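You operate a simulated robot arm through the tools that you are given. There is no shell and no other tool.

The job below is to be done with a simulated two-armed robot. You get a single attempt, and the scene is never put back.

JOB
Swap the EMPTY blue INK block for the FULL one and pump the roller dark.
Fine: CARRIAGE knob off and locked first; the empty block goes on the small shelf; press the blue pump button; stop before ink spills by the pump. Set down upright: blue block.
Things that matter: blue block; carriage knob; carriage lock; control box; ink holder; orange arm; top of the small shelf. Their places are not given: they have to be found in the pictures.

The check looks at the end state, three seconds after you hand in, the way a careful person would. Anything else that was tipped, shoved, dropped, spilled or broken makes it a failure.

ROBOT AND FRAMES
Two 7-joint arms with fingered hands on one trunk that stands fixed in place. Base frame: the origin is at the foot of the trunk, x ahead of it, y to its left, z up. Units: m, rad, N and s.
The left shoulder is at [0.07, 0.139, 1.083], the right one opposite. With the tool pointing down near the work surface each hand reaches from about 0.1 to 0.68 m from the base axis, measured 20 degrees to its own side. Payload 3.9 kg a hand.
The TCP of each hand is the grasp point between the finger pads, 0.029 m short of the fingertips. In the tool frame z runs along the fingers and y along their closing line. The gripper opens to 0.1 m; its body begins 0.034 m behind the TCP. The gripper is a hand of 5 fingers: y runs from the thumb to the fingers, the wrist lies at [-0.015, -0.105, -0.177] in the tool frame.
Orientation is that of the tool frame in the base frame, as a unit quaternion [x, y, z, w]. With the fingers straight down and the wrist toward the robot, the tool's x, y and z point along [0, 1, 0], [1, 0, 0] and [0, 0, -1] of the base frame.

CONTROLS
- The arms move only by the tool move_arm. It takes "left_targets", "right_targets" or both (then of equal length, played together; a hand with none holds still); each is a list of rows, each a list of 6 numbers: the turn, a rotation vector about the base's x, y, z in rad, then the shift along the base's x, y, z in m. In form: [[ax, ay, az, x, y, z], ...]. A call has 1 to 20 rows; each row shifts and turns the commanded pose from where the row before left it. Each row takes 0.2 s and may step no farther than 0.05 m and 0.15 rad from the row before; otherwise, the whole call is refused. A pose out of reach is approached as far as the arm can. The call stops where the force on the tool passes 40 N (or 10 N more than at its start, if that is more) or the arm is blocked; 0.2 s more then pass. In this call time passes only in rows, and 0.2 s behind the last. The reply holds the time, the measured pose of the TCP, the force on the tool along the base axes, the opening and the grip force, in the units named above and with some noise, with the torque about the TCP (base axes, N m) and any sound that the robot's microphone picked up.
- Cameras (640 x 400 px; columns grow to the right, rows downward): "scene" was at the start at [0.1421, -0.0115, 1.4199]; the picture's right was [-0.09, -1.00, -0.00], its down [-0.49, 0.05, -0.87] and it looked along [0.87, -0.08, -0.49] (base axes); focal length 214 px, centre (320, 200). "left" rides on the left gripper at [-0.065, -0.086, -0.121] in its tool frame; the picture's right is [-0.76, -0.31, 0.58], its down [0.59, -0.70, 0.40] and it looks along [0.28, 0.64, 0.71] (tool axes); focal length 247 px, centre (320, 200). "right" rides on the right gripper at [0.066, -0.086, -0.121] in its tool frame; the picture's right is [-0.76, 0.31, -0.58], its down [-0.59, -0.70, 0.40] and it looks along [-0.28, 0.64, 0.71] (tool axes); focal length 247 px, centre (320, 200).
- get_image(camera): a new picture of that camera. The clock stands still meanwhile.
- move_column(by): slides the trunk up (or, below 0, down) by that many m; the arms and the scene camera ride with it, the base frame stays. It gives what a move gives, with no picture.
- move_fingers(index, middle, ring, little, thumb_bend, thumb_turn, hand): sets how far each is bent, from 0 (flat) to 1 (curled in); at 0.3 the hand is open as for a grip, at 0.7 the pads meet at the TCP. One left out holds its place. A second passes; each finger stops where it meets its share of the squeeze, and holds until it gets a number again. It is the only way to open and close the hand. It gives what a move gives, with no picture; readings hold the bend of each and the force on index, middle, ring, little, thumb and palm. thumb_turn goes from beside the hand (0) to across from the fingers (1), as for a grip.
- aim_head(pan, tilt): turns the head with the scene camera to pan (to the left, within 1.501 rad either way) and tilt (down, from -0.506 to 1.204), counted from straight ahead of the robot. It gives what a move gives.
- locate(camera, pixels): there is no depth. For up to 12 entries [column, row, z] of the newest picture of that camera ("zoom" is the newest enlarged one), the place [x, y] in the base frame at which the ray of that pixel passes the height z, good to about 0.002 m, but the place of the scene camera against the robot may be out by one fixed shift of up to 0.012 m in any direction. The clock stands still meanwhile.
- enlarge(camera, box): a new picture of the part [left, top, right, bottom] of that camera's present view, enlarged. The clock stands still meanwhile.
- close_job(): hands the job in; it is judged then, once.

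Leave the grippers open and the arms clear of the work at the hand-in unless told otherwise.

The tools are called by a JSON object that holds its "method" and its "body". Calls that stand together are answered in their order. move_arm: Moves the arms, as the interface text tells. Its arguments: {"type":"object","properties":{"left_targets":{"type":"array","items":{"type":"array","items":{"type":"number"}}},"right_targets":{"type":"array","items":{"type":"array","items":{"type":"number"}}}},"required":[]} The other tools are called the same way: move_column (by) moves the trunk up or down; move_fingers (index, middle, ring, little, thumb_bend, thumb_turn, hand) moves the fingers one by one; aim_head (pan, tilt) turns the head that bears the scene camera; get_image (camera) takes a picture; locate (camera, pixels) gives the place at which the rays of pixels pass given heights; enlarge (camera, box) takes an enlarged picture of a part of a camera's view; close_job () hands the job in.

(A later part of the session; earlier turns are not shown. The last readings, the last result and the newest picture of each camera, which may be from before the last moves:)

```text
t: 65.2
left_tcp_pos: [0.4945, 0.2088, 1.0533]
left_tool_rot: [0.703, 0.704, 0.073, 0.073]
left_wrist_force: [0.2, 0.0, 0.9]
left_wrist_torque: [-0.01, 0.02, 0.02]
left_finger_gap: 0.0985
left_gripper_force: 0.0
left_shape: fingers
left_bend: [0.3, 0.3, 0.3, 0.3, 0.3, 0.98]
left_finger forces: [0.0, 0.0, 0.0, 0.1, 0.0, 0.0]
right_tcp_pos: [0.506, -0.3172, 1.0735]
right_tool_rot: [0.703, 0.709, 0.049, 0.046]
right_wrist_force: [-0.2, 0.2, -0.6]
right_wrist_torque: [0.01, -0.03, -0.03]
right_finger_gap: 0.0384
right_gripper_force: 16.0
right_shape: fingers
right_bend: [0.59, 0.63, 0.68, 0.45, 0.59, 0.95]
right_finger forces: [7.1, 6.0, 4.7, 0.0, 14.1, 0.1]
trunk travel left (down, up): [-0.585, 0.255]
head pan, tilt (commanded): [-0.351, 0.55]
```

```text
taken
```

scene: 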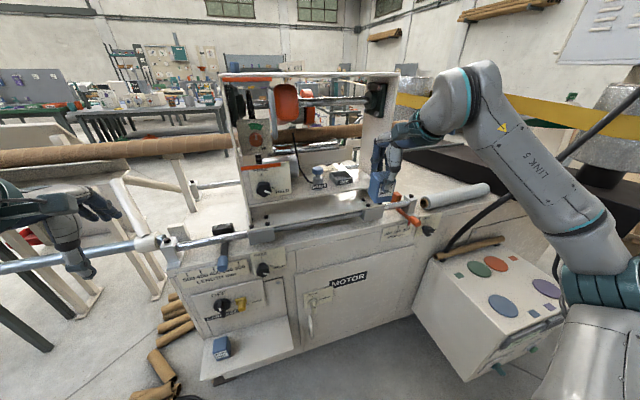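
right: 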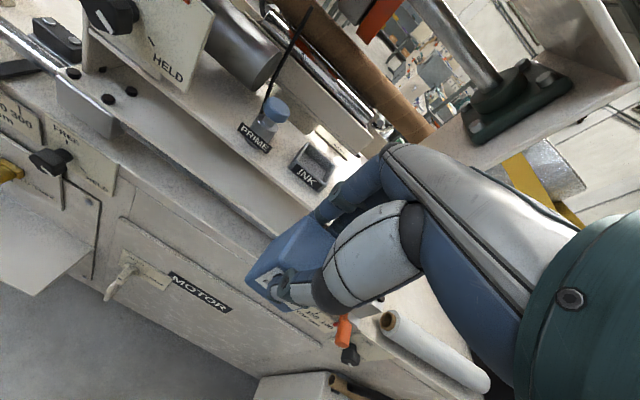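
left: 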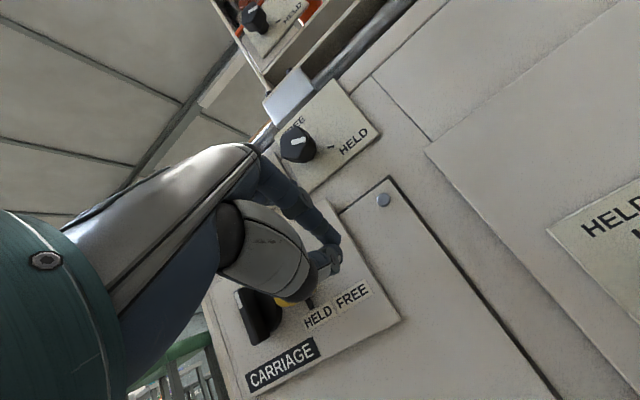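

Block is out in front at (0.506, −0.317, 1.07). I lower the trunk by 0.2 m (keeping elbows above the control box), then check.

{"method": "move_column", "body": {"by": -0.2}}

{"method": "aim_head", "body": {"pan": -0.2, "tilt": 0.75}}

{"method": "get_image", "body": {"camera": "scene"}}

```text
t: 67.4
left_tcp_pos: [0.4958, 0.2094, 0.852]
left_tool_rot: [0.703, 0.703, 0.073, 0.073]
left_wrist_force: [-0.2, 0.1, -0.4]
left_wrist_torque: [-0.03, -0.01, 0.03]
left_finger_gap: 0.0987
left_gripper_force: 0.1
left_shape: fingers
left_bend: [0.3, 0.3, 0.3, 0.3, 0.3, 0.98]
left_finger forces: [0.0, 0.1, 0.0, 0.0, 0.0, 0.1]
right_tcp_pos: [0.5069, -0.3175, 0.8733]
right_tool_rot: [0.702, 0.709, 0.049, 0.046]
right_wrist_force: [-0.4, -0.4, -1.4]
right_wrist_torque: [0.0, 0.01, 0.0]
right_finger_gap: 0.0384
right_gripper_force: 15.8
right_shape: fingers
right_bend: [0.59, 0.63, 0.68, 0.45, 0.59, 0.95]
right_finger forces: [7.2, 6.1, 4.7, 0.0, 14.0, 0.0]
trunk travel left (down, up): [-0.385, 0.455]
head pan, tilt (commanded): [-0.351, 0.55]
```

```text
t: 68.1
left_tcp_pos: [0.4961, 0.2099, 0.8529]
left_tool_rot: [0.703, 0.703, 0.073, 0.073]
left_wrist_force: [-0.3, -0.2, 0.1]
left_wrist_torque: [-0.02, -0.01, 0.01]
left_finger_gap: 0.0986
left_gripper_force: 0.1
left_shape: fingers
left_bend: [0.3, 0.3, 0.3, 0.3, 0.3, 0.98]
left_finger forces: [0.0, 0.0, 0.1, 0.1, 0.1, 0.1]
right_tcp_pos: [0.5066, -0.3171, 0.8726]
right_tool_rot: [0.702, 0.709, 0.049, 0.046]
right_wrist_force: [-0.4, 0.0, -0.8]
right_wrist_torque: [0.02, 0.04, -0.02]
right_finger_gap: 0.0385
right_gripper_force: 15.8
right_shape: fingers
right_bend: [0.59, 0.63, 0.68, 0.45, 0.59, 0.95]
right_finger forces: [7.2, 6.0, 4.8, 0.0, 14.1, 0.0]
trunk travel left (down, up): [-0.385, 0.455]
head pan, tilt (commanded): [-0.201, 0.75]
```

```text
taken
```

scene: 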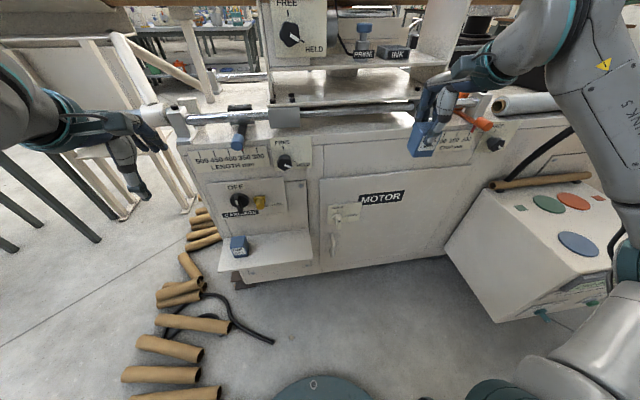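

Clear view. I move the held block left and down in front of the machine (x≈0.49), half way first.

{"method": "move_arm", "body": {"right_targets": [[0, 0, 0, -0.004, 0.034, -0.028], [0, 0, 0, -0.004, 0.034, -0.028], [0, 0, 0, -0.004, 0.034, -0.028], [0, 0, 0, 0, 0.034, -0.028], [0, 0, 0, 0, 0.034, -0.028]]}}

{"method": "get_image", "body": {"camera": "scene"}}

```text
t: 69.3
left_tcp_pos: [0.4963, 0.2092, 0.8516]
left_tool_rot: [0.703, 0.704, 0.073, 0.073]
left_wrist_force: [-0.2, -0.5, 1.2]
left_wrist_torque: [-0.04, 0.0, -0.01]
left_finger_gap: 0.0985
left_gripper_force: 0.1
left_shape: fingers
left_bend: [0.3, 0.3, 0.3, 0.3, 0.3, 0.98]
left_finger forces: [0.0, 0.0, 0.0, 0.1, 0.0, 0.1]
right_tcp_pos: [0.5009, -0.1366, 0.748]
right_tool_rot: [0.703, 0.708, 0.049, 0.047]
right_wrist_force: [-0.2, -0.2, -1.3]
right_wrist_torque: [0.02, 0.01, 0.0]
right_finger_gap: 0.0381
right_gripper_force: 16.0
right_shape: fingers
right_bend: [0.59, 0.63, 0.68, 0.45, 0.59, 0.95]
right_finger forces: [6.9, 5.9, 4.7, 0.0, 13.7, 0.1]
right hand out of reach, approached as far as the arm can: row 3, 4
trunk travel left (down, up): [-0.385, 0.455]
head pan, tilt (commanded): [-0.201, 0.75]
```

```text
taken
```

scene: 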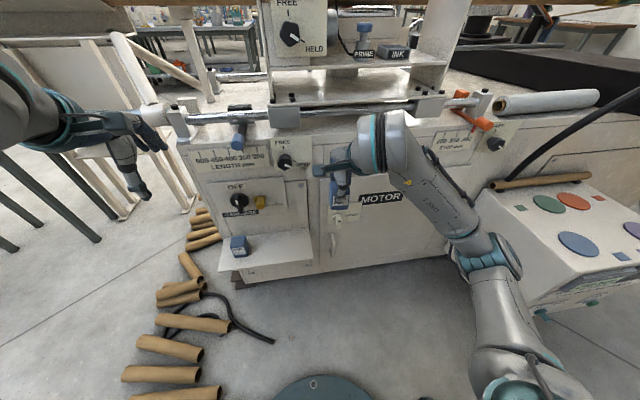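

Continue: left to y≈−0.02 and down to z≈0.63.

{"method": "move_arm", "body": {"right_targets": [[0, 0, 0, 0, 0.036, -0.024], [0, 0, 0, 0, 0.036, -0.024], [0, 0, 0, 0, 0.036, -0.024], [0, 0, 0, 0, 0.008, -0.04]]}}

{"method": "get_image", "body": {"camera": "scene"}}

{"method": "get_image", "body": {"camera": "right"}}

```text
t: 70.3
left_tcp_pos: [0.496, 0.2085, 0.8524]
left_tool_rot: [0.703, 0.703, 0.073, 0.072]
left_wrist_force: [-0.1, -0.5, 0.2]
left_wrist_torque: [-0.02, -0.02, -0.02]
left_finger_gap: 0.0986
left_gripper_force: 0.0
left_shape: fingers
left_bend: [0.3, 0.3, 0.3, 0.3, 0.3, 0.98]
left_finger forces: [0.1, 0.0, 0.1, 0.0, 0.0, 0.1]
right_tcp_pos: [0.5039, -0.0223, 0.6369]
right_tool_rot: [0.702, 0.709, 0.049, 0.047]
right_wrist_force: [0.1, -0.6, -0.4]
right_wrist_torque: [-0.02, 0.0, -0.02]
right_finger_gap: 0.0383
right_gripper_force: 15.4
right_shape: fingers
right_bend: [0.6, 0.63, 0.68, 0.45, 0.59, 0.95]
right_finger forces: [7.0, 6.0, 4.7, 0.0, 13.7, 0.0]
trunk travel left (down, up): [-0.385, 0.455]
head pan, tilt (commanded): [-0.201, 0.75]
```

```text
taken
```

scene: 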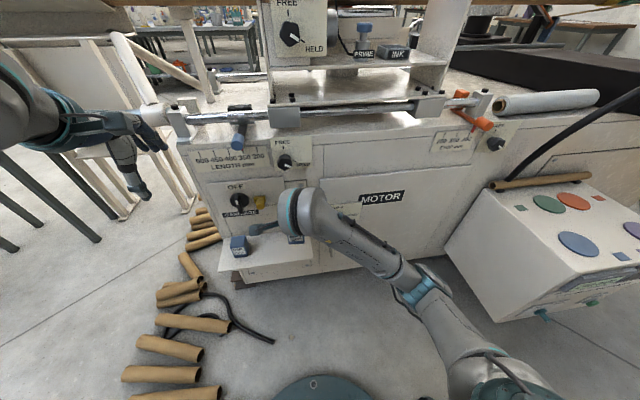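

```text
taken
```

right: 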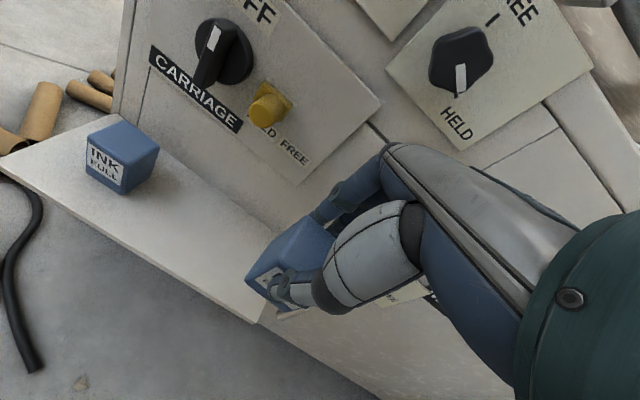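

Right hand holds the block in front of the shelf. I enlarge this view to locate the shelf edges and FULL block with the wrist camera.

{"method": "enlarge", "body": {"camera": "right", "box": [0, 90, 240, 240]}}

{"method": "enlarge", "body": {"camera": "right", "box": [200, 180, 360, 340]}}

```text
2.67 times, centred on (120, 165) of right
```

zoom: 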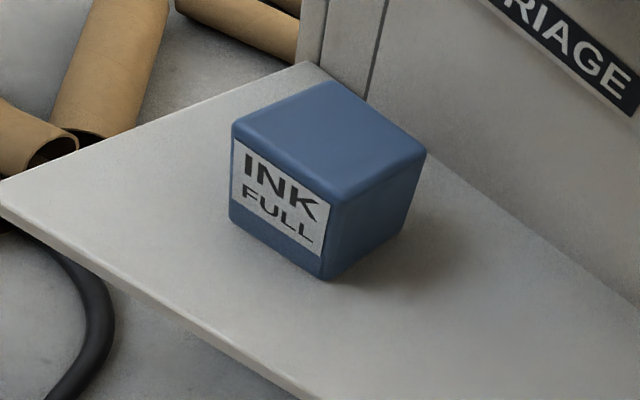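

```text
2.50 times, centred on (280, 260) of right
```

zoom: 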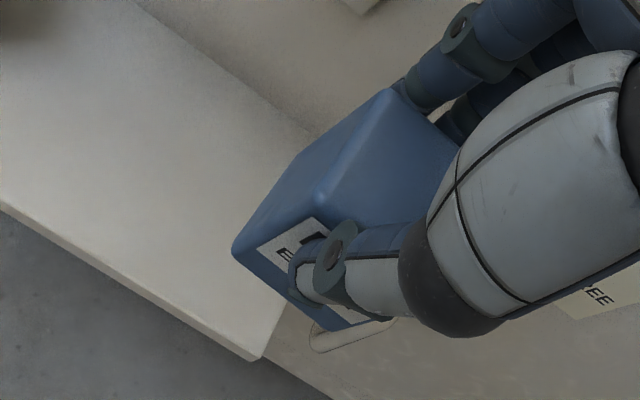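

Wrist-camera numbers: shelf x 0.50–0.63, y −0.064–0.216, z 0.455; FULL block centre (0.567, 0.152), 4 cm square, top 0.508. The held block's bottom is about 0.065 below the TCP. I go to (0.54, −0.015, 0.56).

{"method": "move_arm", "body": {"right_targets": [[0, 0, 0, 0.018, 0.003, -0.025], [0, 0, 0, 0.018, 0.004, -0.026], [0, 0, 0, 0.0, 0.0, -0.026]]}}

{"method": "get_image", "body": {"camera": "right"}}

{"method": "enlarge", "body": {"camera": "scene", "box": [200, 160, 360, 280]}}

```text
t: 71.1
left_tcp_pos: [0.4956, 0.2087, 0.8523]
left_tool_rot: [0.703, 0.704, 0.073, 0.073]
left_wrist_force: [0.1, 0.7, -0.2]
left_wrist_torque: [0.01, 0.03, -0.02]
left_finger_gap: 0.0985
left_gripper_force: 0.1
left_shape: fingers
left_bend: [0.3, 0.3, 0.3, 0.3, 0.3, 0.98]
left_finger forces: [0.0, 0.0, 0.1, 0.0, 0.0, 0.0]
right_tcp_pos: [0.5391, -0.0149, 0.5607]
right_tool_rot: [0.702, 0.709, 0.05, 0.047]
right_wrist_force: [-0.1, 0.0, -1.0]
right_wrist_torque: [0.0, 0.02, -0.02]
right_finger_gap: 0.0382
right_gripper_force: 15.4
right_shape: fingers
right_bend: [0.6, 0.63, 0.68, 0.45, 0.59, 0.95]
right_finger forces: [6.9, 5.8, 4.5, 0.1, 13.7, 0.1]
trunk travel left (down, up): [-0.385, 0.455]
head pan, tilt (commanded): [-0.201, 0.75]
```

```text
taken
```

right: 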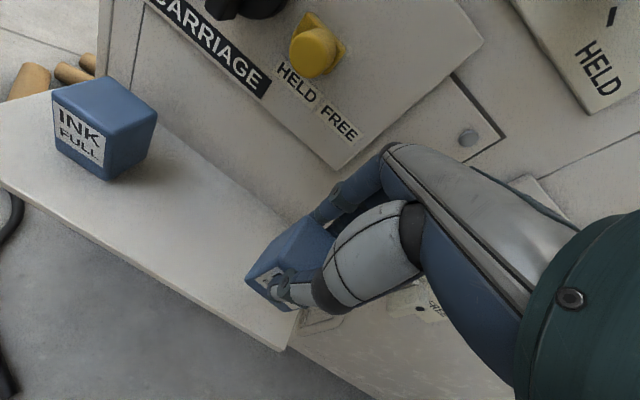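

```text
3.33 times, centred on (280, 220) of scene
```

zoom: 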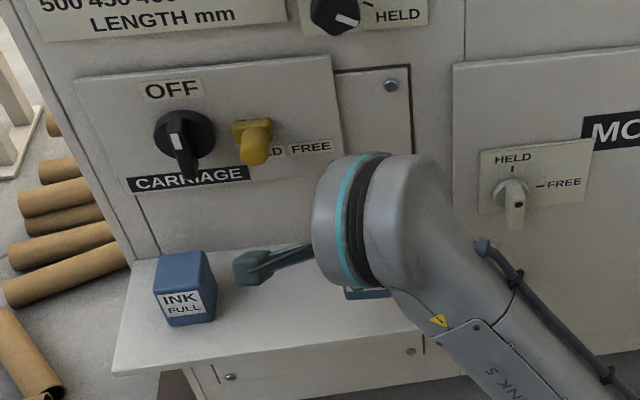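

Lower toward the shelf in small steps, watching the force.

{"method": "move_arm", "body": {"right_targets": [[0, 0, 0, 0, 0, -0.012], [0, 0, 0, 0, 0, -0.012], [0, 0, 0, 0, 0, -0.008]]}}

{"method": "move_arm", "body": {"right_targets": [[0, 0, 0, 0, 0, -0.004]]}}

{"method": "get_image", "body": {"camera": "right"}}

```text
t: 71.9
left_tcp_pos: [0.4954, 0.2091, 0.8513]
left_tool_rot: [0.703, 0.703, 0.073, 0.072]
left_wrist_force: [-0.2, -0.1, 0.1]
left_wrist_torque: [0.0, 0.01, -0.02]
left_finger_gap: 0.0985
left_gripper_force: 0.1
left_shape: fingers
left_bend: [0.3, 0.3, 0.3, 0.3, 0.3, 0.98]
left_finger forces: [0.1, 0.1, 0.0, 0.0, 0.0, 0.0]
right_tcp_pos: [0.5385, -0.0158, 0.528]
right_tool_rot: [0.702, 0.709, 0.047, 0.048]
right_wrist_force: [-0.5, 0.1, -1.9]
right_wrist_torque: [0.0, -0.03, 0.0]
right_finger_gap: 0.038
right_gripper_force: 15.0
right_shape: fingers
right_bend: [0.6, 0.63, 0.68, 0.45, 0.59, 0.95]
right_finger forces: [7.0, 5.8, 4.5, 0.0, 13.5, 0.0]
trunk travel left (down, up): [-0.385, 0.455]
head pan, tilt (commanded): [-0.201, 0.75]
```

```text
t: 72.3
left_tcp_pos: [0.4955, 0.2082, 0.8516]
left_tool_rot: [0.703, 0.703, 0.072, 0.073]
left_wrist_force: [0.1, -0.8, 0.3]
left_wrist_torque: [-0.02, 0.02, 0.01]
left_finger_gap: 0.0985
left_gripper_force: 0.1
left_shape: fingers
left_bend: [0.3, 0.3, 0.3, 0.3, 0.3, 0.98]
left_finger forces: [0.1, 0.0, 0.1, 0.1, 0.0, 0.0]
right_tcp_pos: [0.537, -0.0144, 0.5257]
right_tool_rot: [0.703, 0.708, 0.046, 0.047]
right_wrist_force: [-0.5, -0.2, -1.6]
right_wrist_torque: [0.01, -0.03, -0.05]
right_finger_gap: 0.0382
right_gripper_force: 15.0
right_shape: fingers
right_bend: [0.6, 0.63, 0.68, 0.45, 0.59, 0.95]
right_finger forces: [6.9, 5.9, 4.4, 0.0, 13.5, 0.1]
trunk travel left (down, up): [-0.385, 0.455]
head pan, tilt (commanded): [-0.201, 0.75]
```

```text
taken
```

right: 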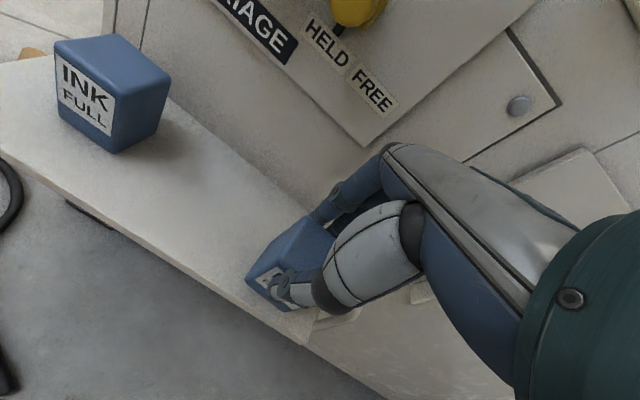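

No contact yet; continue in 3 mm steps.

{"method": "move_arm", "body": {"right_targets": [[0, 0, 0, 0, 0, -0.003]]}}

{"method": "move_arm", "body": {"right_targets": [[0, 0, 0, 0, 0, -0.003]]}}

{"method": "enlarge", "body": {"camera": "right", "box": [200, 180, 360, 340]}}

```text
t: 72.7
left_tcp_pos: [0.496, 0.2088, 0.8515]
left_tool_rot: [0.703, 0.704, 0.073, 0.072]
left_wrist_force: [-0.1, 0.4, 0.0]
left_wrist_torque: [0.0, -0.03, -0.03]
left_finger_gap: 0.0987
left_gripper_force: 0.2
left_shape: fingers
left_bend: [0.3, 0.3, 0.3, 0.3, 0.3, 0.98]
left_finger forces: [0.0, 0.0, 0.1, 0.0, 0.0, 0.0]
right_tcp_pos: [0.5352, -0.0141, 0.5243]
right_tool_rot: [0.702, 0.709, 0.047, 0.047]
right_wrist_force: [0.0, 0.4, -1.7]
right_wrist_torque: [0.02, 0.01, 0.04]
right_finger_gap: 0.0381
right_gripper_force: 14.9
right_shape: fingers
right_bend: [0.6, 0.63, 0.68, 0.45, 0.59, 0.95]
right_finger forces: [6.8, 5.9, 4.4, 0.1, 13.6, 0.1]
right hand out of reach, approached as far as the arm can: row 1
trunk travel left (down, up): [-0.385, 0.455]
head pan, tilt (commanded): [-0.201, 0.75]
```

```text
t: 73.1
left_tcp_pos: [0.4949, 0.209, 0.8525]
left_tool_rot: [0.703, 0.703, 0.073, 0.072]
left_wrist_force: [0.4, 0.1, -0.2]
left_wrist_torque: [0.02, -0.01, 0.02]
left_finger_gap: 0.0985
left_gripper_force: 0.0
left_shape: fingers
left_bend: [0.3, 0.3, 0.3, 0.3, 0.3, 0.98]
left_finger forces: [0.0, 0.1, 0.1, 0.0, 0.0, 0.0]
right_tcp_pos: [0.535, -0.0116, 0.523]
right_tool_rot: [0.702, 0.709, 0.046, 0.047]
right_wrist_force: [0.1, 1.3, -1.4]
right_wrist_torque: [0.0, 0.01, 0.02]
right_finger_gap: 0.0383
right_gripper_force: 15.6
right_shape: fingers
right_bend: [0.6, 0.63, 0.68, 0.45, 0.59, 0.95]
right_finger forces: [6.8, 5.8, 4.5, 0.0, 13.6, 0.0]
trunk travel left (down, up): [-0.385, 0.455]
head pan, tilt (commanded): [-0.201, 0.75]
```

```text
2.50 times, centred on (280, 260) of right
```

zoom: 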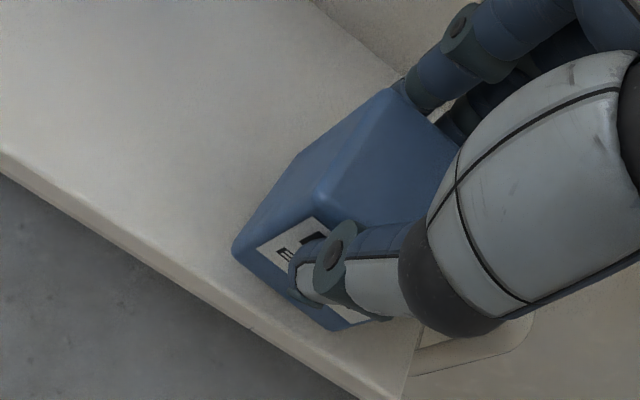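

The arm is at its reach limit, so I lower the last millimetres with the trunk itself, 3 mm at a time.

{"method": "move_column", "body": {"by": -0.003}}

{"method": "move_column", "body": {"by": -0.002}}

{"method": "enlarge", "body": {"camera": "right", "box": [200, 180, 360, 340]}}

```text
t: 73.6
left_tcp_pos: [0.4953, 0.2085, 0.8494]
left_tool_rot: [0.703, 0.703, 0.073, 0.073]
left_wrist_force: [-0.4, -0.3, -0.3]
left_wrist_torque: [0.0, 0.01, -0.01]
left_finger_gap: 0.0987
left_gripper_force: 0.1
left_shape: fingers
left_bend: [0.3, 0.3, 0.3, 0.3, 0.3, 0.98]
left_finger forces: [0.1, 0.0, 0.0, 0.0, 0.0, 0.1]
right_tcp_pos: [0.5338, -0.0129, 0.5194]
right_tool_rot: [0.702, 0.709, 0.046, 0.047]
right_wrist_force: [0.5, -0.5, -1.8]
right_wrist_torque: [0.01, 0.02, 0.0]
right_finger_gap: 0.0382
right_gripper_force: 15.8
right_shape: fingers
right_bend: [0.6, 0.63, 0.68, 0.45, 0.59, 0.95]
right_finger forces: [6.9, 5.8, 4.4, 0.0, 13.6, 0.0]
trunk travel left (down, up): [-0.382, 0.458]
head pan, tilt (commanded): [-0.201, 0.75]
```

```text
t: 74.1
left_tcp_pos: [0.4961, 0.2098, 0.8479]
left_tool_rot: [0.704, 0.703, 0.073, 0.073]
left_wrist_force: [0.7, -0.4, -0.2]
left_wrist_torque: [0.04, 0.03, 0.01]
left_finger_gap: 0.0984
left_gripper_force: 0.0
left_shape: fingers
left_bend: [0.3, 0.3, 0.3, 0.3, 0.3, 0.98]
left_finger forces: [0.1, 0.0, 0.0, 0.1, 0.1, 0.0]
right_tcp_pos: [0.5345, -0.0129, 0.5176]
right_tool_rot: [0.702, 0.709, 0.046, 0.047]
right_wrist_force: [0.1, 0.2, -1.5]
right_wrist_torque: [0.01, 0.01, 0.0]
right_finger_gap: 0.0382
right_gripper_force: 15.5
right_shape: fingers
right_bend: [0.6, 0.63, 0.68, 0.45, 0.59, 0.95]
right_finger forces: [6.9, 5.8, 4.5, 0.0, 13.5, 0.0]
trunk travel left (down, up): [-0.38, 0.46]
head pan, tilt (commanded): [-0.201, 0.75]
```

```text
2.50 times, centred on (280, 260) of right
```

zoom: 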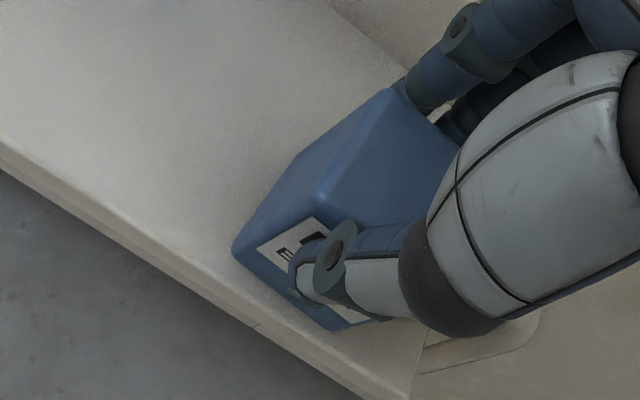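

Still no contact, and the block is only about 6–10 mm from the shelf's front edge. I raise the arm 6 cm and shift it 1.8 cm deeper, then lower the trunk instead.

{"method": "move_arm", "body": {"right_targets": [[0, 0, 0, 0.0, 0, 0.03], [0, 0, 0, 0.008, -0.001, 0.03], [0, 0, 0, 0.01, -0.001, 0.01]]}}

{"method": "move_column", "body": {"by": -0.06}}

{"method": "enlarge", "body": {"camera": "right", "box": [200, 180, 360, 340]}}

```text
t: 74.9
left_tcp_pos: [0.4955, 0.2093, 0.8475]
left_tool_rot: [0.703, 0.703, 0.073, 0.073]
left_wrist_force: [0.0, 0.4, 0.8]
left_wrist_torque: [-0.04, -0.01, -0.02]
left_finger_gap: 0.0986
left_gripper_force: 0.0
left_shape: fingers
left_bend: [0.3, 0.3, 0.3, 0.3, 0.3, 0.98]
left_finger forces: [0.1, 0.0, 0.0, 0.0, 0.0, 0.0]
right_tcp_pos: [0.5518, -0.0138, 0.5885]
right_tool_rot: [0.702, 0.709, 0.046, 0.048]
right_wrist_force: [0.3, -0.5, -1.3]
right_wrist_torque: [0.03, -0.05, 0.02]
right_finger_gap: 0.0382
right_gripper_force: 15.3
right_shape: fingers
right_bend: [0.6, 0.63, 0.68, 0.45, 0.59, 0.95]
right_finger forces: [7.0, 5.7, 4.4, 0.0, 13.4, 0.0]
trunk travel left (down, up): [-0.38, 0.46]
head pan, tilt (commanded): [-0.201, 0.75]
```

```text
t: 75.9
left_tcp_pos: [0.4963, 0.2088, 0.788]
left_tool_rot: [0.703, 0.703, 0.073, 0.072]
left_wrist_force: [-0.8, 0.4, -0.2]
left_wrist_torque: [-0.02, 0.03, -0.02]
left_finger_gap: 0.0985
left_gripper_force: 0.0
left_shape: fingers
left_bend: [0.3, 0.3, 0.3, 0.3, 0.3, 0.98]
left_finger forces: [0.0, 0.1, 0.0, 0.0, 0.1, 0.0]
right_tcp_pos: [0.5532, -0.0137, 0.5279]
right_tool_rot: [0.702, 0.709, 0.046, 0.048]
right_wrist_force: [0.3, 0.0, -1.0]
right_wrist_torque: [-0.03, -0.01, 0.03]
right_finger_gap: 0.0382
right_gripper_force: 14.9
right_shape: fingers
right_bend: [0.6, 0.63, 0.68, 0.45, 0.59, 0.95]
right_finger forces: [6.9, 5.8, 4.5, 0.0, 13.5, 0.0]
trunk travel left (down, up): [-0.32, 0.52]
head pan, tilt (commanded): [-0.201, 0.75]
```

```text
2.50 times, centred on (280, 260) of right
```

zoom: 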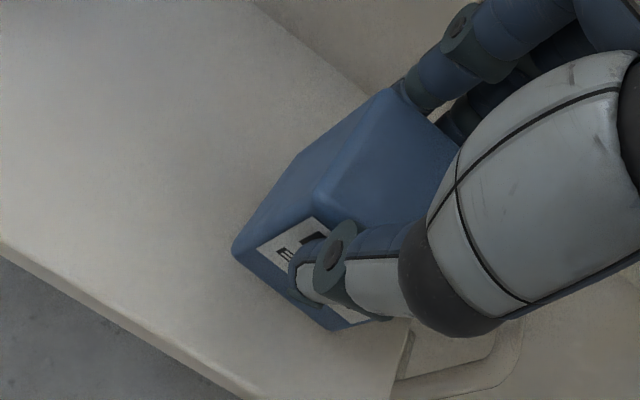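

Good position, (0.553, −0.014). Now lower in small steps again.

{"method": "move_arm", "body": {"right_targets": [[0, 0, 0, 0, 0, -0.005], [0, 0, 0, 0, 0, -0.004]]}}

{"method": "move_arm", "body": {"right_targets": [[0, 0, 0, 0, 0, -0.003]]}}

```text
t: 76.5
left_tcp_pos: [0.4955, 0.2081, 0.7867]
left_tool_rot: [0.704, 0.703, 0.072, 0.073]
left_wrist_force: [0.1, 0.2, 0.3]
left_wrist_torque: [0.01, 0.03, 0.0]
left_finger_gap: 0.0983
left_gripper_force: 0.1
left_shape: fingers
left_bend: [0.3, 0.3, 0.3, 0.3, 0.3, 0.98]
left_finger forces: [0.0, 0.0, 0.0, 0.1, 0.0, 0.0]
right_tcp_pos: [0.553, -0.0138, 0.5186]
right_tool_rot: [0.702, 0.709, 0.045, 0.048]
right_wrist_force: [-0.3, 0.5, -1.2]
right_wrist_torque: [-0.04, 0.04, -0.01]
right_finger_gap: 0.0384
right_gripper_force: 15.3
right_shape: fingers
right_bend: [0.6, 0.63, 0.68, 0.45, 0.59, 0.95]
right_finger forces: [6.9, 5.8, 4.4, 0.1, 13.5, 0.0]
trunk travel left (down, up): [-0.32, 0.52]
head pan, tilt (commanded): [-0.201, 0.75]
```

```text
t: 76.9
left_tcp_pos: [0.4958, 0.2098, 0.7854]
left_tool_rot: [0.704, 0.703, 0.072, 0.072]
left_wrist_force: [-0.7, -0.7, 0.6]
left_wrist_torque: [0.0, 0.01, 0.01]
left_finger_gap: 0.0987
left_gripper_force: 0.0
left_shape: fingers
left_bend: [0.3, 0.3, 0.3, 0.3, 0.3, 0.98]
left_finger forces: [0.1, 0.0, 0.0, 0.0, 0.1, 0.1]
right_tcp_pos: [0.5525, -0.0128, 0.5163]
right_tool_rot: [0.702, 0.71, 0.045, 0.047]
right_wrist_force: [0.5, -0.1, -1.4]
right_wrist_torque: [-0.02, 0.0, 0.0]
right_finger_gap: 0.0384
right_gripper_force: 15.1
right_shape: fingers
right_bend: [0.6, 0.63, 0.68, 0.45, 0.59, 0.95]
right_finger forces: [6.8, 5.8, 4.5, 0.1, 13.5, 0.1]
trunk travel left (down, up): [-0.32, 0.52]
head pan, tilt (commanded): [-0.201, 0.75]
```

Still no contact. Continue 2 mm at a time.

{"method": "move_arm", "body": {"right_targets": [[0, 0, 0, 0, 0, -0.003]]}}

{"method": "move_arm", "body": {"right_targets": [[0, 0, 0, 0, 0, -0.002]]}}

{"method": "move_arm", "body": {"right_targets": [[0, 0, 0, 0, 0, -0.002]]}}

{"method": "get_image", "body": {"camera": "right"}}

```text
t: 77.3
left_tcp_pos: [0.4945, 0.2091, 0.7875]
left_tool_rot: [0.703, 0.704, 0.073, 0.073]
left_wrist_force: [-0.1, -0.4, -0.7]
left_wrist_torque: [-0.01, 0.0, -0.01]
left_finger_gap: 0.0983
left_gripper_force: 0.1
left_shape: fingers
left_bend: [0.3, 0.3, 0.3, 0.3, 0.3, 0.98]
left_finger forces: [0.1, 0.0, 0.0, 0.0, 0.0, 0.0]
right_tcp_pos: [0.5521, -0.0141, 0.5134]
right_tool_rot: [0.702, 0.709, 0.046, 0.048]
right_wrist_force: [0.7, -1.1, 5.5]
right_wrist_torque: [0.05, 0.07, 0.02]
right_finger_gap: 0.0385
right_gripper_force: 16.7
right_shape: fingers
right_bend: [0.6, 0.63, 0.68, 0.45, 0.59, 0.95]
right_finger forces: [7.9, 6.1, 5.2, 0.1, 13.7, 0.0]
trunk travel left (down, up): [-0.32, 0.52]
head pan, tilt (commanded): [-0.201, 0.75]
```

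```text
t: 77.7
left_tcp_pos: [0.4949, 0.2082, 0.7878]
left_tool_rot: [0.703, 0.703, 0.072, 0.074]
left_wrist_force: [-0.3, -0.7, -0.8]
left_wrist_torque: [0.01, 0.0, 0.01]
left_finger_gap: 0.0985
left_gripper_force: 0.1
left_shape: fingers
left_bend: [0.3, 0.3, 0.3, 0.3, 0.3, 0.98]
left_finger forces: [0.0, 0.0, 0.0, 0.0, 0.0, 0.0]
right_tcp_pos: [0.5525, -0.0152, 0.5145]
right_tool_rot: [0.703, 0.708, 0.048, 0.049]
right_wrist_force: [2.9, -2.5, 12.8]
right_wrist_torque: [0.02, 0.06, 0.0]
right_finger_gap: 0.0381
right_gripper_force: 18.1
right_shape: fingers
right_bend: [0.59, 0.63, 0.68, 0.45, 0.59, 0.95]
right_finger forces: [9.7, 7.2, 5.6, 0.1, 14.1, 0.1]
trunk travel left (down, up): [-0.32, 0.52]
head pan, tilt (commanded): [-0.201, 0.75]
```

```text
t: 78.1
left_tcp_pos: [0.4935, 0.2084, 0.7884]
left_tool_rot: [0.703, 0.703, 0.075, 0.074]
left_wrist_force: [0.2, 0.6, -0.9]
left_wrist_torque: [0.02, 0.0, 0.0]
left_finger_gap: 0.0986
left_gripper_force: 0.1
left_shape: fingers
left_bend: [0.3, 0.3, 0.3, 0.3, 0.3, 0.98]
left_finger forces: [0.1, 0.0, 0.0, 0.0, 0.0, 0.0]
right_tcp_pos: [0.5528, -0.0145, 0.5121]
right_tool_rot: [0.702, 0.708, 0.049, 0.05]
right_wrist_force: [4.7, -4.1, 21.1]
right_wrist_torque: [0.0, 0.1, 0.04]
right_finger_gap: 0.0384
right_gripper_force: 20.1
right_shape: fingers
right_bend: [0.58, 0.62, 0.68, 0.45, 0.6, 0.95]
right_finger forces: [11.6, 8.1, 5.7, 0.0, 14.6, 0.1]
trunk travel left (down, up): [-0.32, 0.52]
head pan, tilt (commanded): [-0.201, 0.75]
```

```text
taken
```

right: 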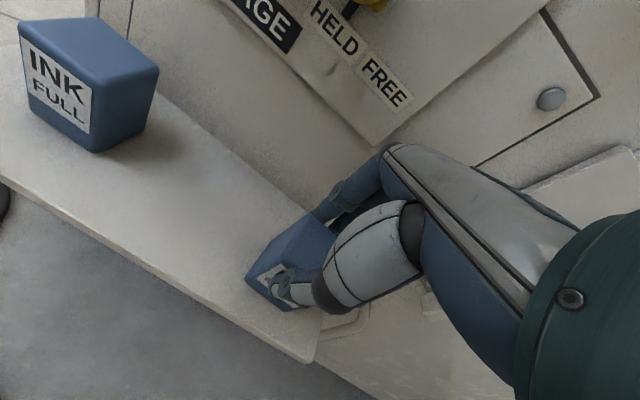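

Contact: the block is on the shelf (21 N). I relieve the load by 3 mm and open the fingers gradually.

{"method": "move_arm", "body": {"right_targets": [[0, 0, 0, 0, 0, 0.003]]}}

{"method": "move_fingers", "body": {"hand": "right", "index": 0.54, "middle": 0.56, "ring": 0.58, "thumb_bend": 0.54}}

{"method": "move_fingers", "body": {"hand": "right", "index": 0.46, "middle": 0.46, "ring": 0.46, "thumb_bend": 0.42}}

{"method": "get_image", "body": {"camera": "right"}}

{"method": "enlarge", "body": {"camera": "scene", "box": [200, 160, 360, 280]}}

```text
t: 78.5
left_tcp_pos: [0.4939, 0.2092, 0.7871]
left_tool_rot: [0.703, 0.704, 0.073, 0.073]
left_wrist_force: [-0.3, 0.8, 0.1]
left_wrist_torque: [0.02, 0.01, 0.0]
left_finger_gap: 0.0984
left_gripper_force: 0.0
left_shape: fingers
left_bend: [0.3, 0.3, 0.3, 0.3, 0.3, 0.98]
left_finger forces: [0.1, 0.0, 0.0, 0.0, 0.0, 0.0]
right_tcp_pos: [0.5513, -0.0131, 0.5121]
right_tool_rot: [0.702, 0.709, 0.046, 0.048]
right_wrist_force: [1.9, -4.2, 15.4]
right_wrist_torque: [0.0, 0.16, 0.06]
right_finger_gap: 0.0387
right_gripper_force: 18.9
right_shape: fingers
right_bend: [0.58, 0.62, 0.68, 0.45, 0.6, 0.95]
right_finger forces: [9.9, 7.3, 5.5, 0.1, 14.7, 0.0]
trunk travel left (down, up): [-0.32, 0.52]
head pan, tilt (commanded): [-0.201, 0.75]
```

```text
t: 79.5
left_tcp_pos: [0.4956, 0.2092, 0.7868]
left_tool_rot: [0.703, 0.703, 0.072, 0.072]
left_wrist_force: [0.7, 0.1, -0.6]
left_wrist_torque: [-0.02, -0.06, 0.01]
left_finger_gap: 0.0985
left_gripper_force: 0.1
left_shape: fingers
left_bend: [0.3, 0.3, 0.3, 0.3, 0.3, 0.98]
left_finger forces: [0.1, 0.0, 0.0, 0.1, 0.1, 0.1]
right_tcp_pos: [0.5534, -0.0138, 0.5113]
right_tool_rot: [0.702, 0.71, 0.045, 0.047]
right_wrist_force: [0.1, -0.2, -1.8]
right_wrist_torque: [-0.04, -0.01, 0.0]
right_finger_gap: 0.0447
right_gripper_force: 1.8
right_shape: fingers
right_bend: [0.53, 0.55, 0.57, 0.45, 0.53, 0.97]
right_finger forces: [0.8, 0.5, 0.3, 0.1, 1.5, 0.0]
trunk travel left (down, up): [-0.32, 0.52]
head pan, tilt (commanded): [-0.201, 0.75]
```

```text
t: 80.5
left_tcp_pos: [0.4956, 0.2098, 0.7858]
left_tool_rot: [0.703, 0.704, 0.073, 0.072]
left_wrist_force: [0.1, 0.1, -0.7]
left_wrist_torque: [0.0, 0.04, -0.03]
left_finger_gap: 0.0985
left_gripper_force: 0.0
left_shape: fingers
left_bend: [0.3, 0.3, 0.3, 0.3, 0.3, 0.98]
left_finger forces: [0.0, 0.0, 0.0, 0.0, 0.1, 0.1]
right_tcp_pos: [0.5529, -0.0139, 0.5123]
right_tool_rot: [0.702, 0.709, 0.046, 0.048]
right_wrist_force: [-0.8, 0.4, -0.1]
right_wrist_torque: [0.0, 0.03, 0.04]
right_finger_gap: 0.0648
right_gripper_force: 0.0
right_shape: fingers
right_bend: [0.46, 0.46, 0.46, 0.45, 0.42, 0.97]
right_finger forces: [0.0, 0.0, 0.1, 0.0, 0.0, 0.1]
trunk travel left (down, up): [-0.32, 0.52]
head pan, tilt (commanded): [-0.201, 0.75]
```

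```text
taken
```

right: 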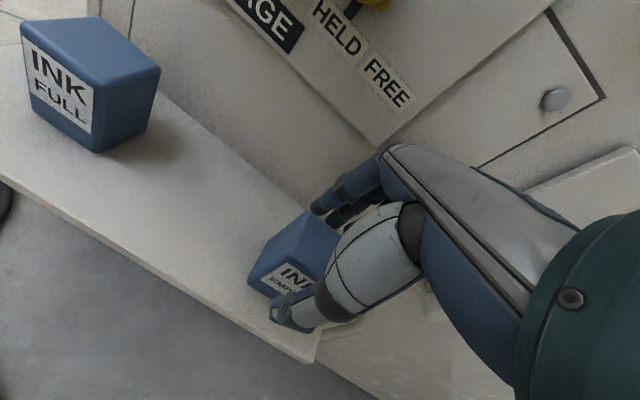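

```text
3.33 times, centred on (280, 220) of scene
```

zoom: 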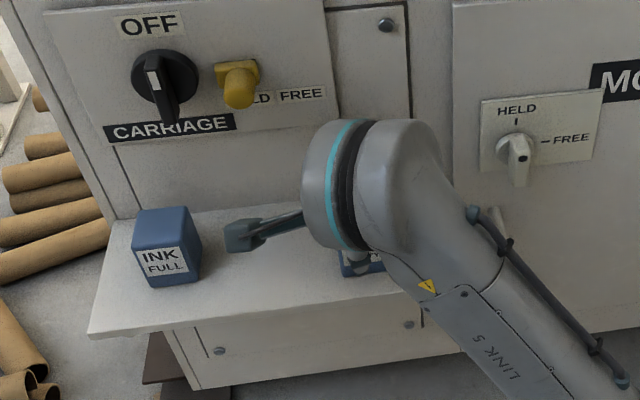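

The EMPTY block is released and standing. I lift the hand straight up off it.

{"method": "move_arm", "body": {"right_targets": [[0, 0, 0, 0, 0, 0.015], [0, 0, 0, 0, 0, 0.02], [0, 0, 0, 0, 0, 0.025], [0, 0, 0, 0, 0, 0.03]]}}

{"method": "get_image", "body": {"camera": "right"}}

{"method": "get_image", "body": {"camera": "scene"}}

```text
t: 81.5
left_tcp_pos: [0.4955, 0.2098, 0.7876]
left_tool_rot: [0.703, 0.703, 0.072, 0.073]
left_wrist_force: [-0.3, -0.5, -1.0]
left_wrist_torque: [-0.01, -0.02, -0.02]
left_finger_gap: 0.0984
left_gripper_force: 0.1
left_shape: fingers
left_bend: [0.3, 0.3, 0.3, 0.3, 0.3, 0.98]
left_finger forces: [0.0, 0.1, 0.1, 0.1, 0.0, 0.1]
right_tcp_pos: [0.5514, -0.0118, 0.6012]
right_tool_rot: [0.702, 0.709, 0.045, 0.047]
right_wrist_force: [-0.6, 0.2, -0.3]
right_wrist_torque: [0.01, -0.01, 0.02]
right_finger_gap: 0.0647
right_gripper_force: 0.0
right_shape: fingers
right_bend: [0.46, 0.46, 0.46, 0.45, 0.42, 0.97]
right_finger forces: [0.0, 0.1, 0.0, 0.0, 0.0, 0.0]
trunk travel left (down, up): [-0.32, 0.52]
head pan, tilt (commanded): [-0.201, 0.75]
```

```text
taken
```

right: 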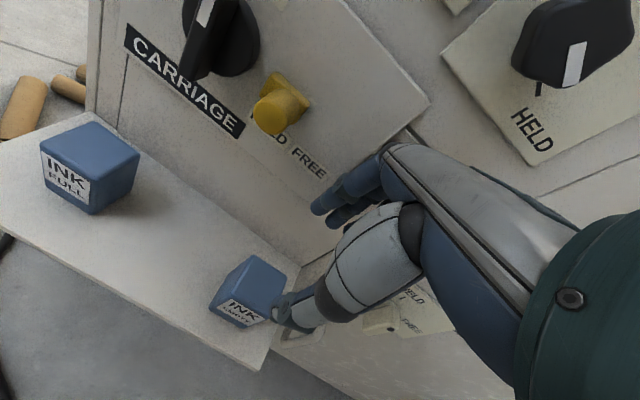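

```text
taken
```

scene: 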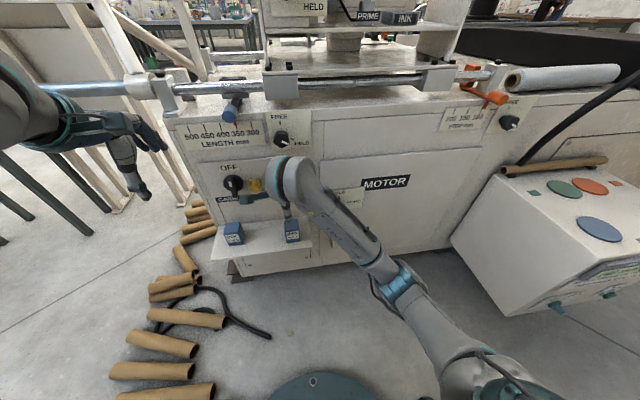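

Both blocks stand on the shelf. The FULL block can't be grasped from straight above by the right hand (the knob is behind it), so I'll lower the hand right of it (y≈0.032) and slide in low from the right, thumb in front, fingers behind. First I move the left arm further out of the way, and back the right hand off.

{"method": "move_arm", "body": {"left_targets": [[0, 0, 0, -0.01, 0.04, 0.02], [0, 0, 0, -0.01, 0.04, 0.02], [0, 0, 0, -0.01, 0.04, 0.02], [0, 0, 0, 0, 0.03, 0.03]], "right_targets": [[0, 0, 0, -0.03, 0, 0.02], [0, 0, 0, -0.03, 0.0, 0.0], [0, -0.06, 0, 0.0, 0.02, 0.0], [0, -0.05, 0, 0.0, 0.025, 0.0]]}}

{"method": "get_image", "body": {"camera": "right"}}

{"method": "get_image", "body": {"camera": "scene"}}

```text
t: 82.5
left_tcp_pos: [0.4651, 0.3597, 0.8754]
left_tool_rot: [0.703, 0.703, 0.073, 0.073]
left_wrist_force: [-0.2, -0.4, 0.1]
left_wrist_torque: [0.0, -0.01, 0.01]
left_finger_gap: 0.0985
left_gripper_force: 0.1
left_shape: fingers
left_bend: [0.3, 0.3, 0.3, 0.3, 0.3, 0.98]
left_finger forces: [0.0, 0.1, 0.0, 0.0, 0.0, 0.1]
right_tcp_pos: [0.4923, 0.0311, 0.6217]
right_tool_rot: [0.698, 0.705, 0.085, 0.087]
right_wrist_force: [-0.5, -0.4, 0.6]
right_wrist_torque: [0.01, -0.02, 0.0]
right_finger_gap: 0.0648
right_gripper_force: 0.2
right_shape: fingers
right_bend: [0.46, 0.46, 0.46, 0.45, 0.42, 0.98]
right_finger forces: [0.0, 0.0, 0.1, 0.0, 0.0, 0.1]
trunk travel left (down, up): [-0.32, 0.52]
head pan, tilt (commanded): [-0.201, 0.75]
```

```text
taken
```

right: 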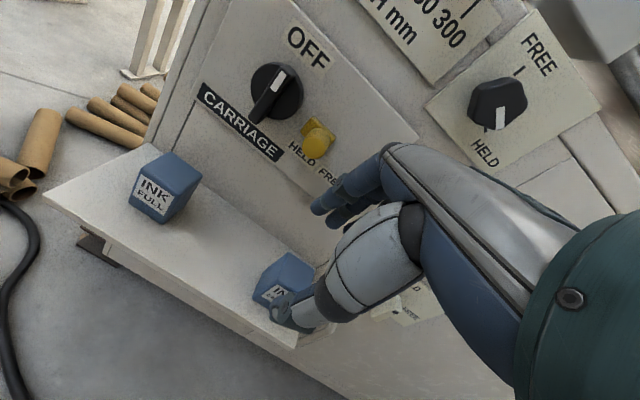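

```text
taken
```

scene: 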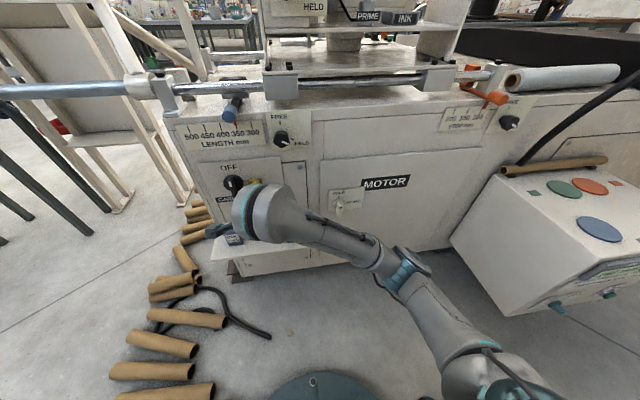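

Good. I enlarge this right-camera view to measure pin, knob and both blocks.

{"method": "enlarge", "body": {"camera": "right", "box": [110, 50, 350, 200]}}

{"method": "enlarge", "body": {"camera": "right", "box": [110, 140, 350, 340]}}

```text
2.67 times, centred on (230, 125) of right
```

zoom: 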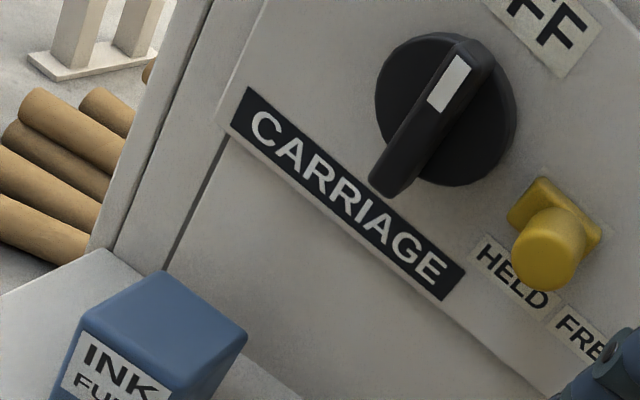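

```text
2.00 times, centred on (230, 240) of right
```

zoom: 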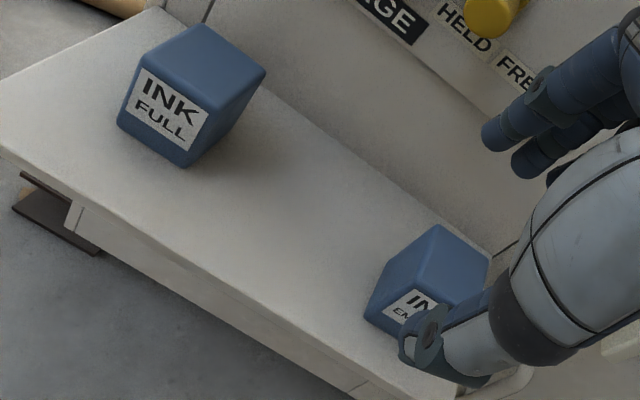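

Measured: FULL centre (0.568, 0.155), EMPTY's left edge y≈0.012, pin y 0.057–0.077, door plane x≈0.63. I lower the trunk 5 cm, then move forward over the gap to (0.564, 0.031) and look.

{"method": "move_column", "body": {"by": -0.05}}

{"method": "move_arm", "body": {"right_targets": [[0, 0, 0, 0.025, 0, 0], [0, 0, 0, 0.025, 0, 0], [0, 0, 0, 0.021, 0, 0]]}}

{"method": "get_image", "body": {"camera": "right"}}

{"method": "enlarge", "body": {"camera": "scene", "box": [180, 130, 340, 280]}}

```text
t: 83.5
left_tcp_pos: [0.4658, 0.3592, 0.8254]
left_tool_rot: [0.703, 0.703, 0.074, 0.073]
left_wrist_force: [0.2, -0.3, 1.0]
left_wrist_torque: [0.02, 0.01, 0.02]
left_finger_gap: 0.0987
left_gripper_force: 0.1
left_shape: fingers
left_bend: [0.3, 0.3, 0.3, 0.3, 0.3, 0.98]
left_finger forces: [0.0, 0.1, 0.1, 0.0, 0.1, 0.0]
right_tcp_pos: [0.4945, 0.0299, 0.5733]
right_tool_rot: [0.699, 0.705, 0.085, 0.086]
right_wrist_force: [0.5, 0.6, 0.5]
right_wrist_torque: [0.02, 0.03, 0.0]
right_finger_gap: 0.0647
right_gripper_force: 0.0
right_shape: fingers
right_bend: [0.46, 0.46, 0.46, 0.45, 0.42, 0.98]
right_finger forces: [0.0, 0.0, 0.0, 0.0, 0.0, 0.0]
trunk travel left (down, up): [-0.27, 0.57]
head pan, tilt (commanded): [-0.201, 0.75]
```

```text
t: 84.2
left_tcp_pos: [0.4668, 0.3593, 0.8261]
left_tool_rot: [0.704, 0.703, 0.072, 0.073]
left_wrist_force: [-0.2, -0.6, 0.0]
left_wrist_torque: [-0.01, 0.02, -0.01]
left_finger_gap: 0.0986
left_gripper_force: 0.0
left_shape: fingers
left_bend: [0.3, 0.3, 0.3, 0.3, 0.3, 0.98]
left_finger forces: [0.0, 0.0, 0.0, 0.0, 0.0, 0.0]
right_tcp_pos: [0.5642, 0.0286, 0.5706]
right_tool_rot: [0.698, 0.705, 0.084, 0.087]
right_wrist_force: [-0.2, 0.2, 0.0]
right_wrist_torque: [-0.02, 0.04, -0.03]
right_finger_gap: 0.0647
right_gripper_force: 0.1
right_shape: fingers
right_bend: [0.46, 0.46, 0.46, 0.45, 0.42, 0.98]
right_finger forces: [0.0, 0.1, 0.0, 0.1, 0.1, 0.1]
trunk travel left (down, up): [-0.27, 0.57]
head pan, tilt (commanded): [-0.201, 0.75]
```

```text
taken
```

right: 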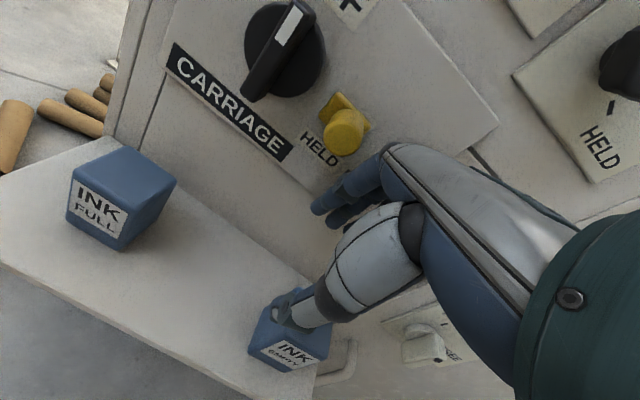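

```text
2.67 times, centred on (260, 205) of scene
```

zoom: 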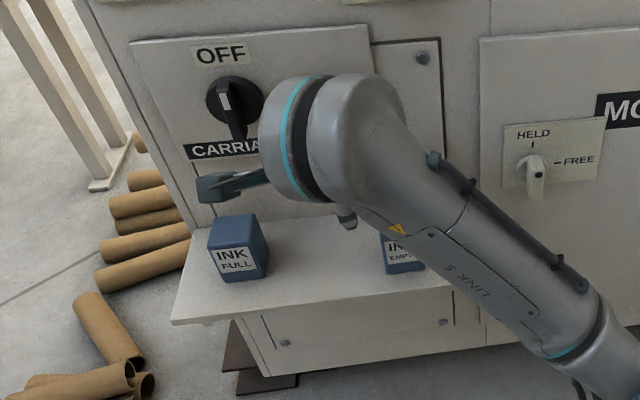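

Hand is over the gap. I shift 5 mm left and lower to z≈0.515, watching finger forces.

{"method": "move_arm", "body": {"right_targets": [[0, 0, 0, 0, 0.005, -0.01], [0, 0, 0, 0, 0, -0.015], [0, 0, 0, 0, 0, -0.015], [0, 0, 0, 0, 0, -0.015]]}}

{"method": "get_image", "body": {"camera": "right"}}

{"method": "enlarge", "body": {"camera": "scene", "box": [180, 130, 340, 280]}}

```text
t: 85.2
left_tcp_pos: [0.4655, 0.3597, 0.8258]
left_tool_rot: [0.703, 0.704, 0.074, 0.072]
left_wrist_force: [0.0, -0.5, 0.3]
left_wrist_torque: [0.03, -0.01, -0.09]
left_finger_gap: 0.0986
left_gripper_force: 0.1
left_shape: fingers
left_bend: [0.3, 0.3, 0.3, 0.3, 0.3, 0.98]
left_finger forces: [0.0, 0.1, 0.1, 0.0, 0.0, 0.1]
right_tcp_pos: [0.5636, 0.0345, 0.5177]
right_tool_rot: [0.699, 0.705, 0.085, 0.086]
right_wrist_force: [1.0, -0.5, 0.1]
right_wrist_torque: [0.01, 0.01, -0.03]
right_finger_gap: 0.0649
right_gripper_force: 0.0
right_shape: fingers
right_bend: [0.46, 0.46, 0.46, 0.45, 0.42, 0.98]
right_finger forces: [0.0, 0.1, 0.1, 0.1, 0.0, 0.0]
trunk travel left (down, up): [-0.27, 0.57]
head pan, tilt (commanded): [-0.201, 0.75]
```

```text
taken
```

right: 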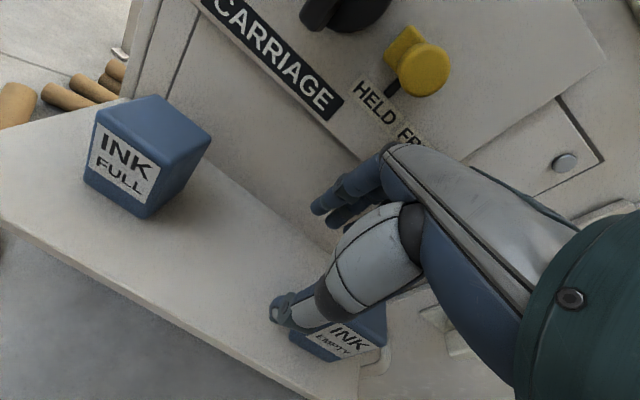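

```text
2.67 times, centred on (260, 205) of scene
```

zoom: 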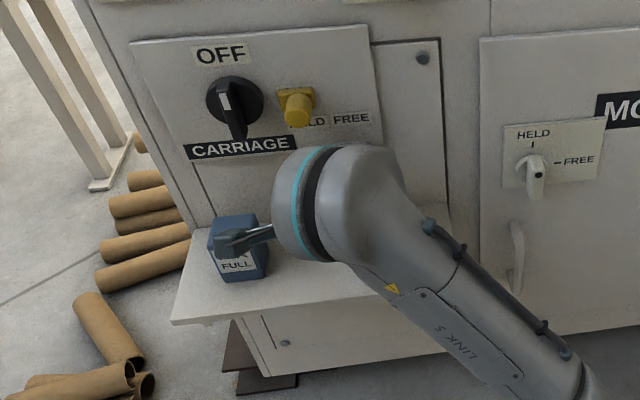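

No contact. Now slide left behind/in front of the FULL block; first to y≈0.113, stopping short for a check.

{"method": "move_arm", "body": {"right_targets": [[0, 0, 0, 0.001, 0.028, 0], [0, 0, 0, 0.001, 0.028, 0], [0, 0, 0, 0, 0.022, 0]]}}

{"method": "get_image", "body": {"camera": "right"}}

{"method": "enlarge", "body": {"camera": "right", "box": [200, 130, 400, 350]}}

```text
t: 86.0
left_tcp_pos: [0.4652, 0.3577, 0.8252]
left_tool_rot: [0.703, 0.703, 0.073, 0.073]
left_wrist_force: [0.4, -0.6, 0.2]
left_wrist_torque: [-0.01, 0.02, 0.0]
left_finger_gap: 0.0984
left_gripper_force: 0.1
left_shape: fingers
left_bend: [0.3, 0.3, 0.3, 0.3, 0.3, 0.98]
left_finger forces: [0.0, 0.0, 0.0, 0.1, 0.0, 0.0]
right_tcp_pos: [0.5742, 0.1037, 0.5124]
right_tool_rot: [0.704, 0.7, 0.079, 0.097]
right_wrist_force: [0.1, 0.5, -0.3]
right_wrist_torque: [0.02, -0.02, 0.05]
right_finger_gap: 0.0651
right_gripper_force: 0.1
right_shape: fingers
right_bend: [0.46, 0.46, 0.46, 0.45, 0.42, 0.98]
right_finger forces: [0.0, 0.0, 0.0, 0.0, 0.0, 0.0]
trunk travel left (down, up): [-0.27, 0.57]
head pan, tilt (commanded): [-0.201, 0.75]
```

```text
taken
```

right: 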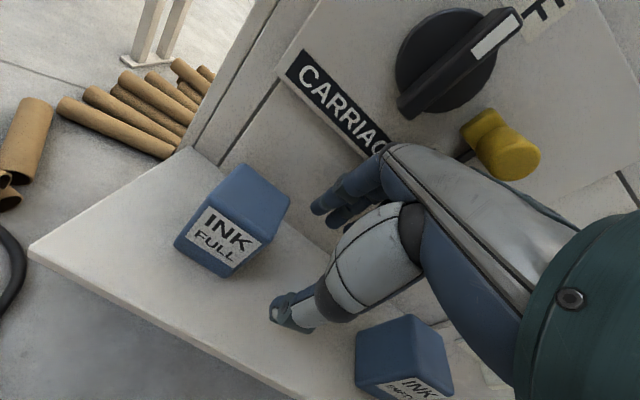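

```text
1.82 times, centred on (300, 240) of right
```

zoom: 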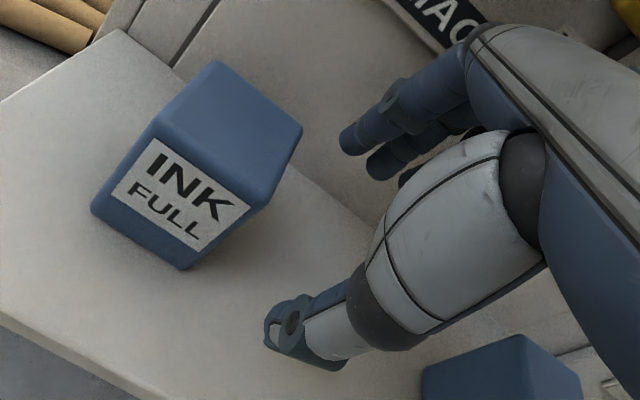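

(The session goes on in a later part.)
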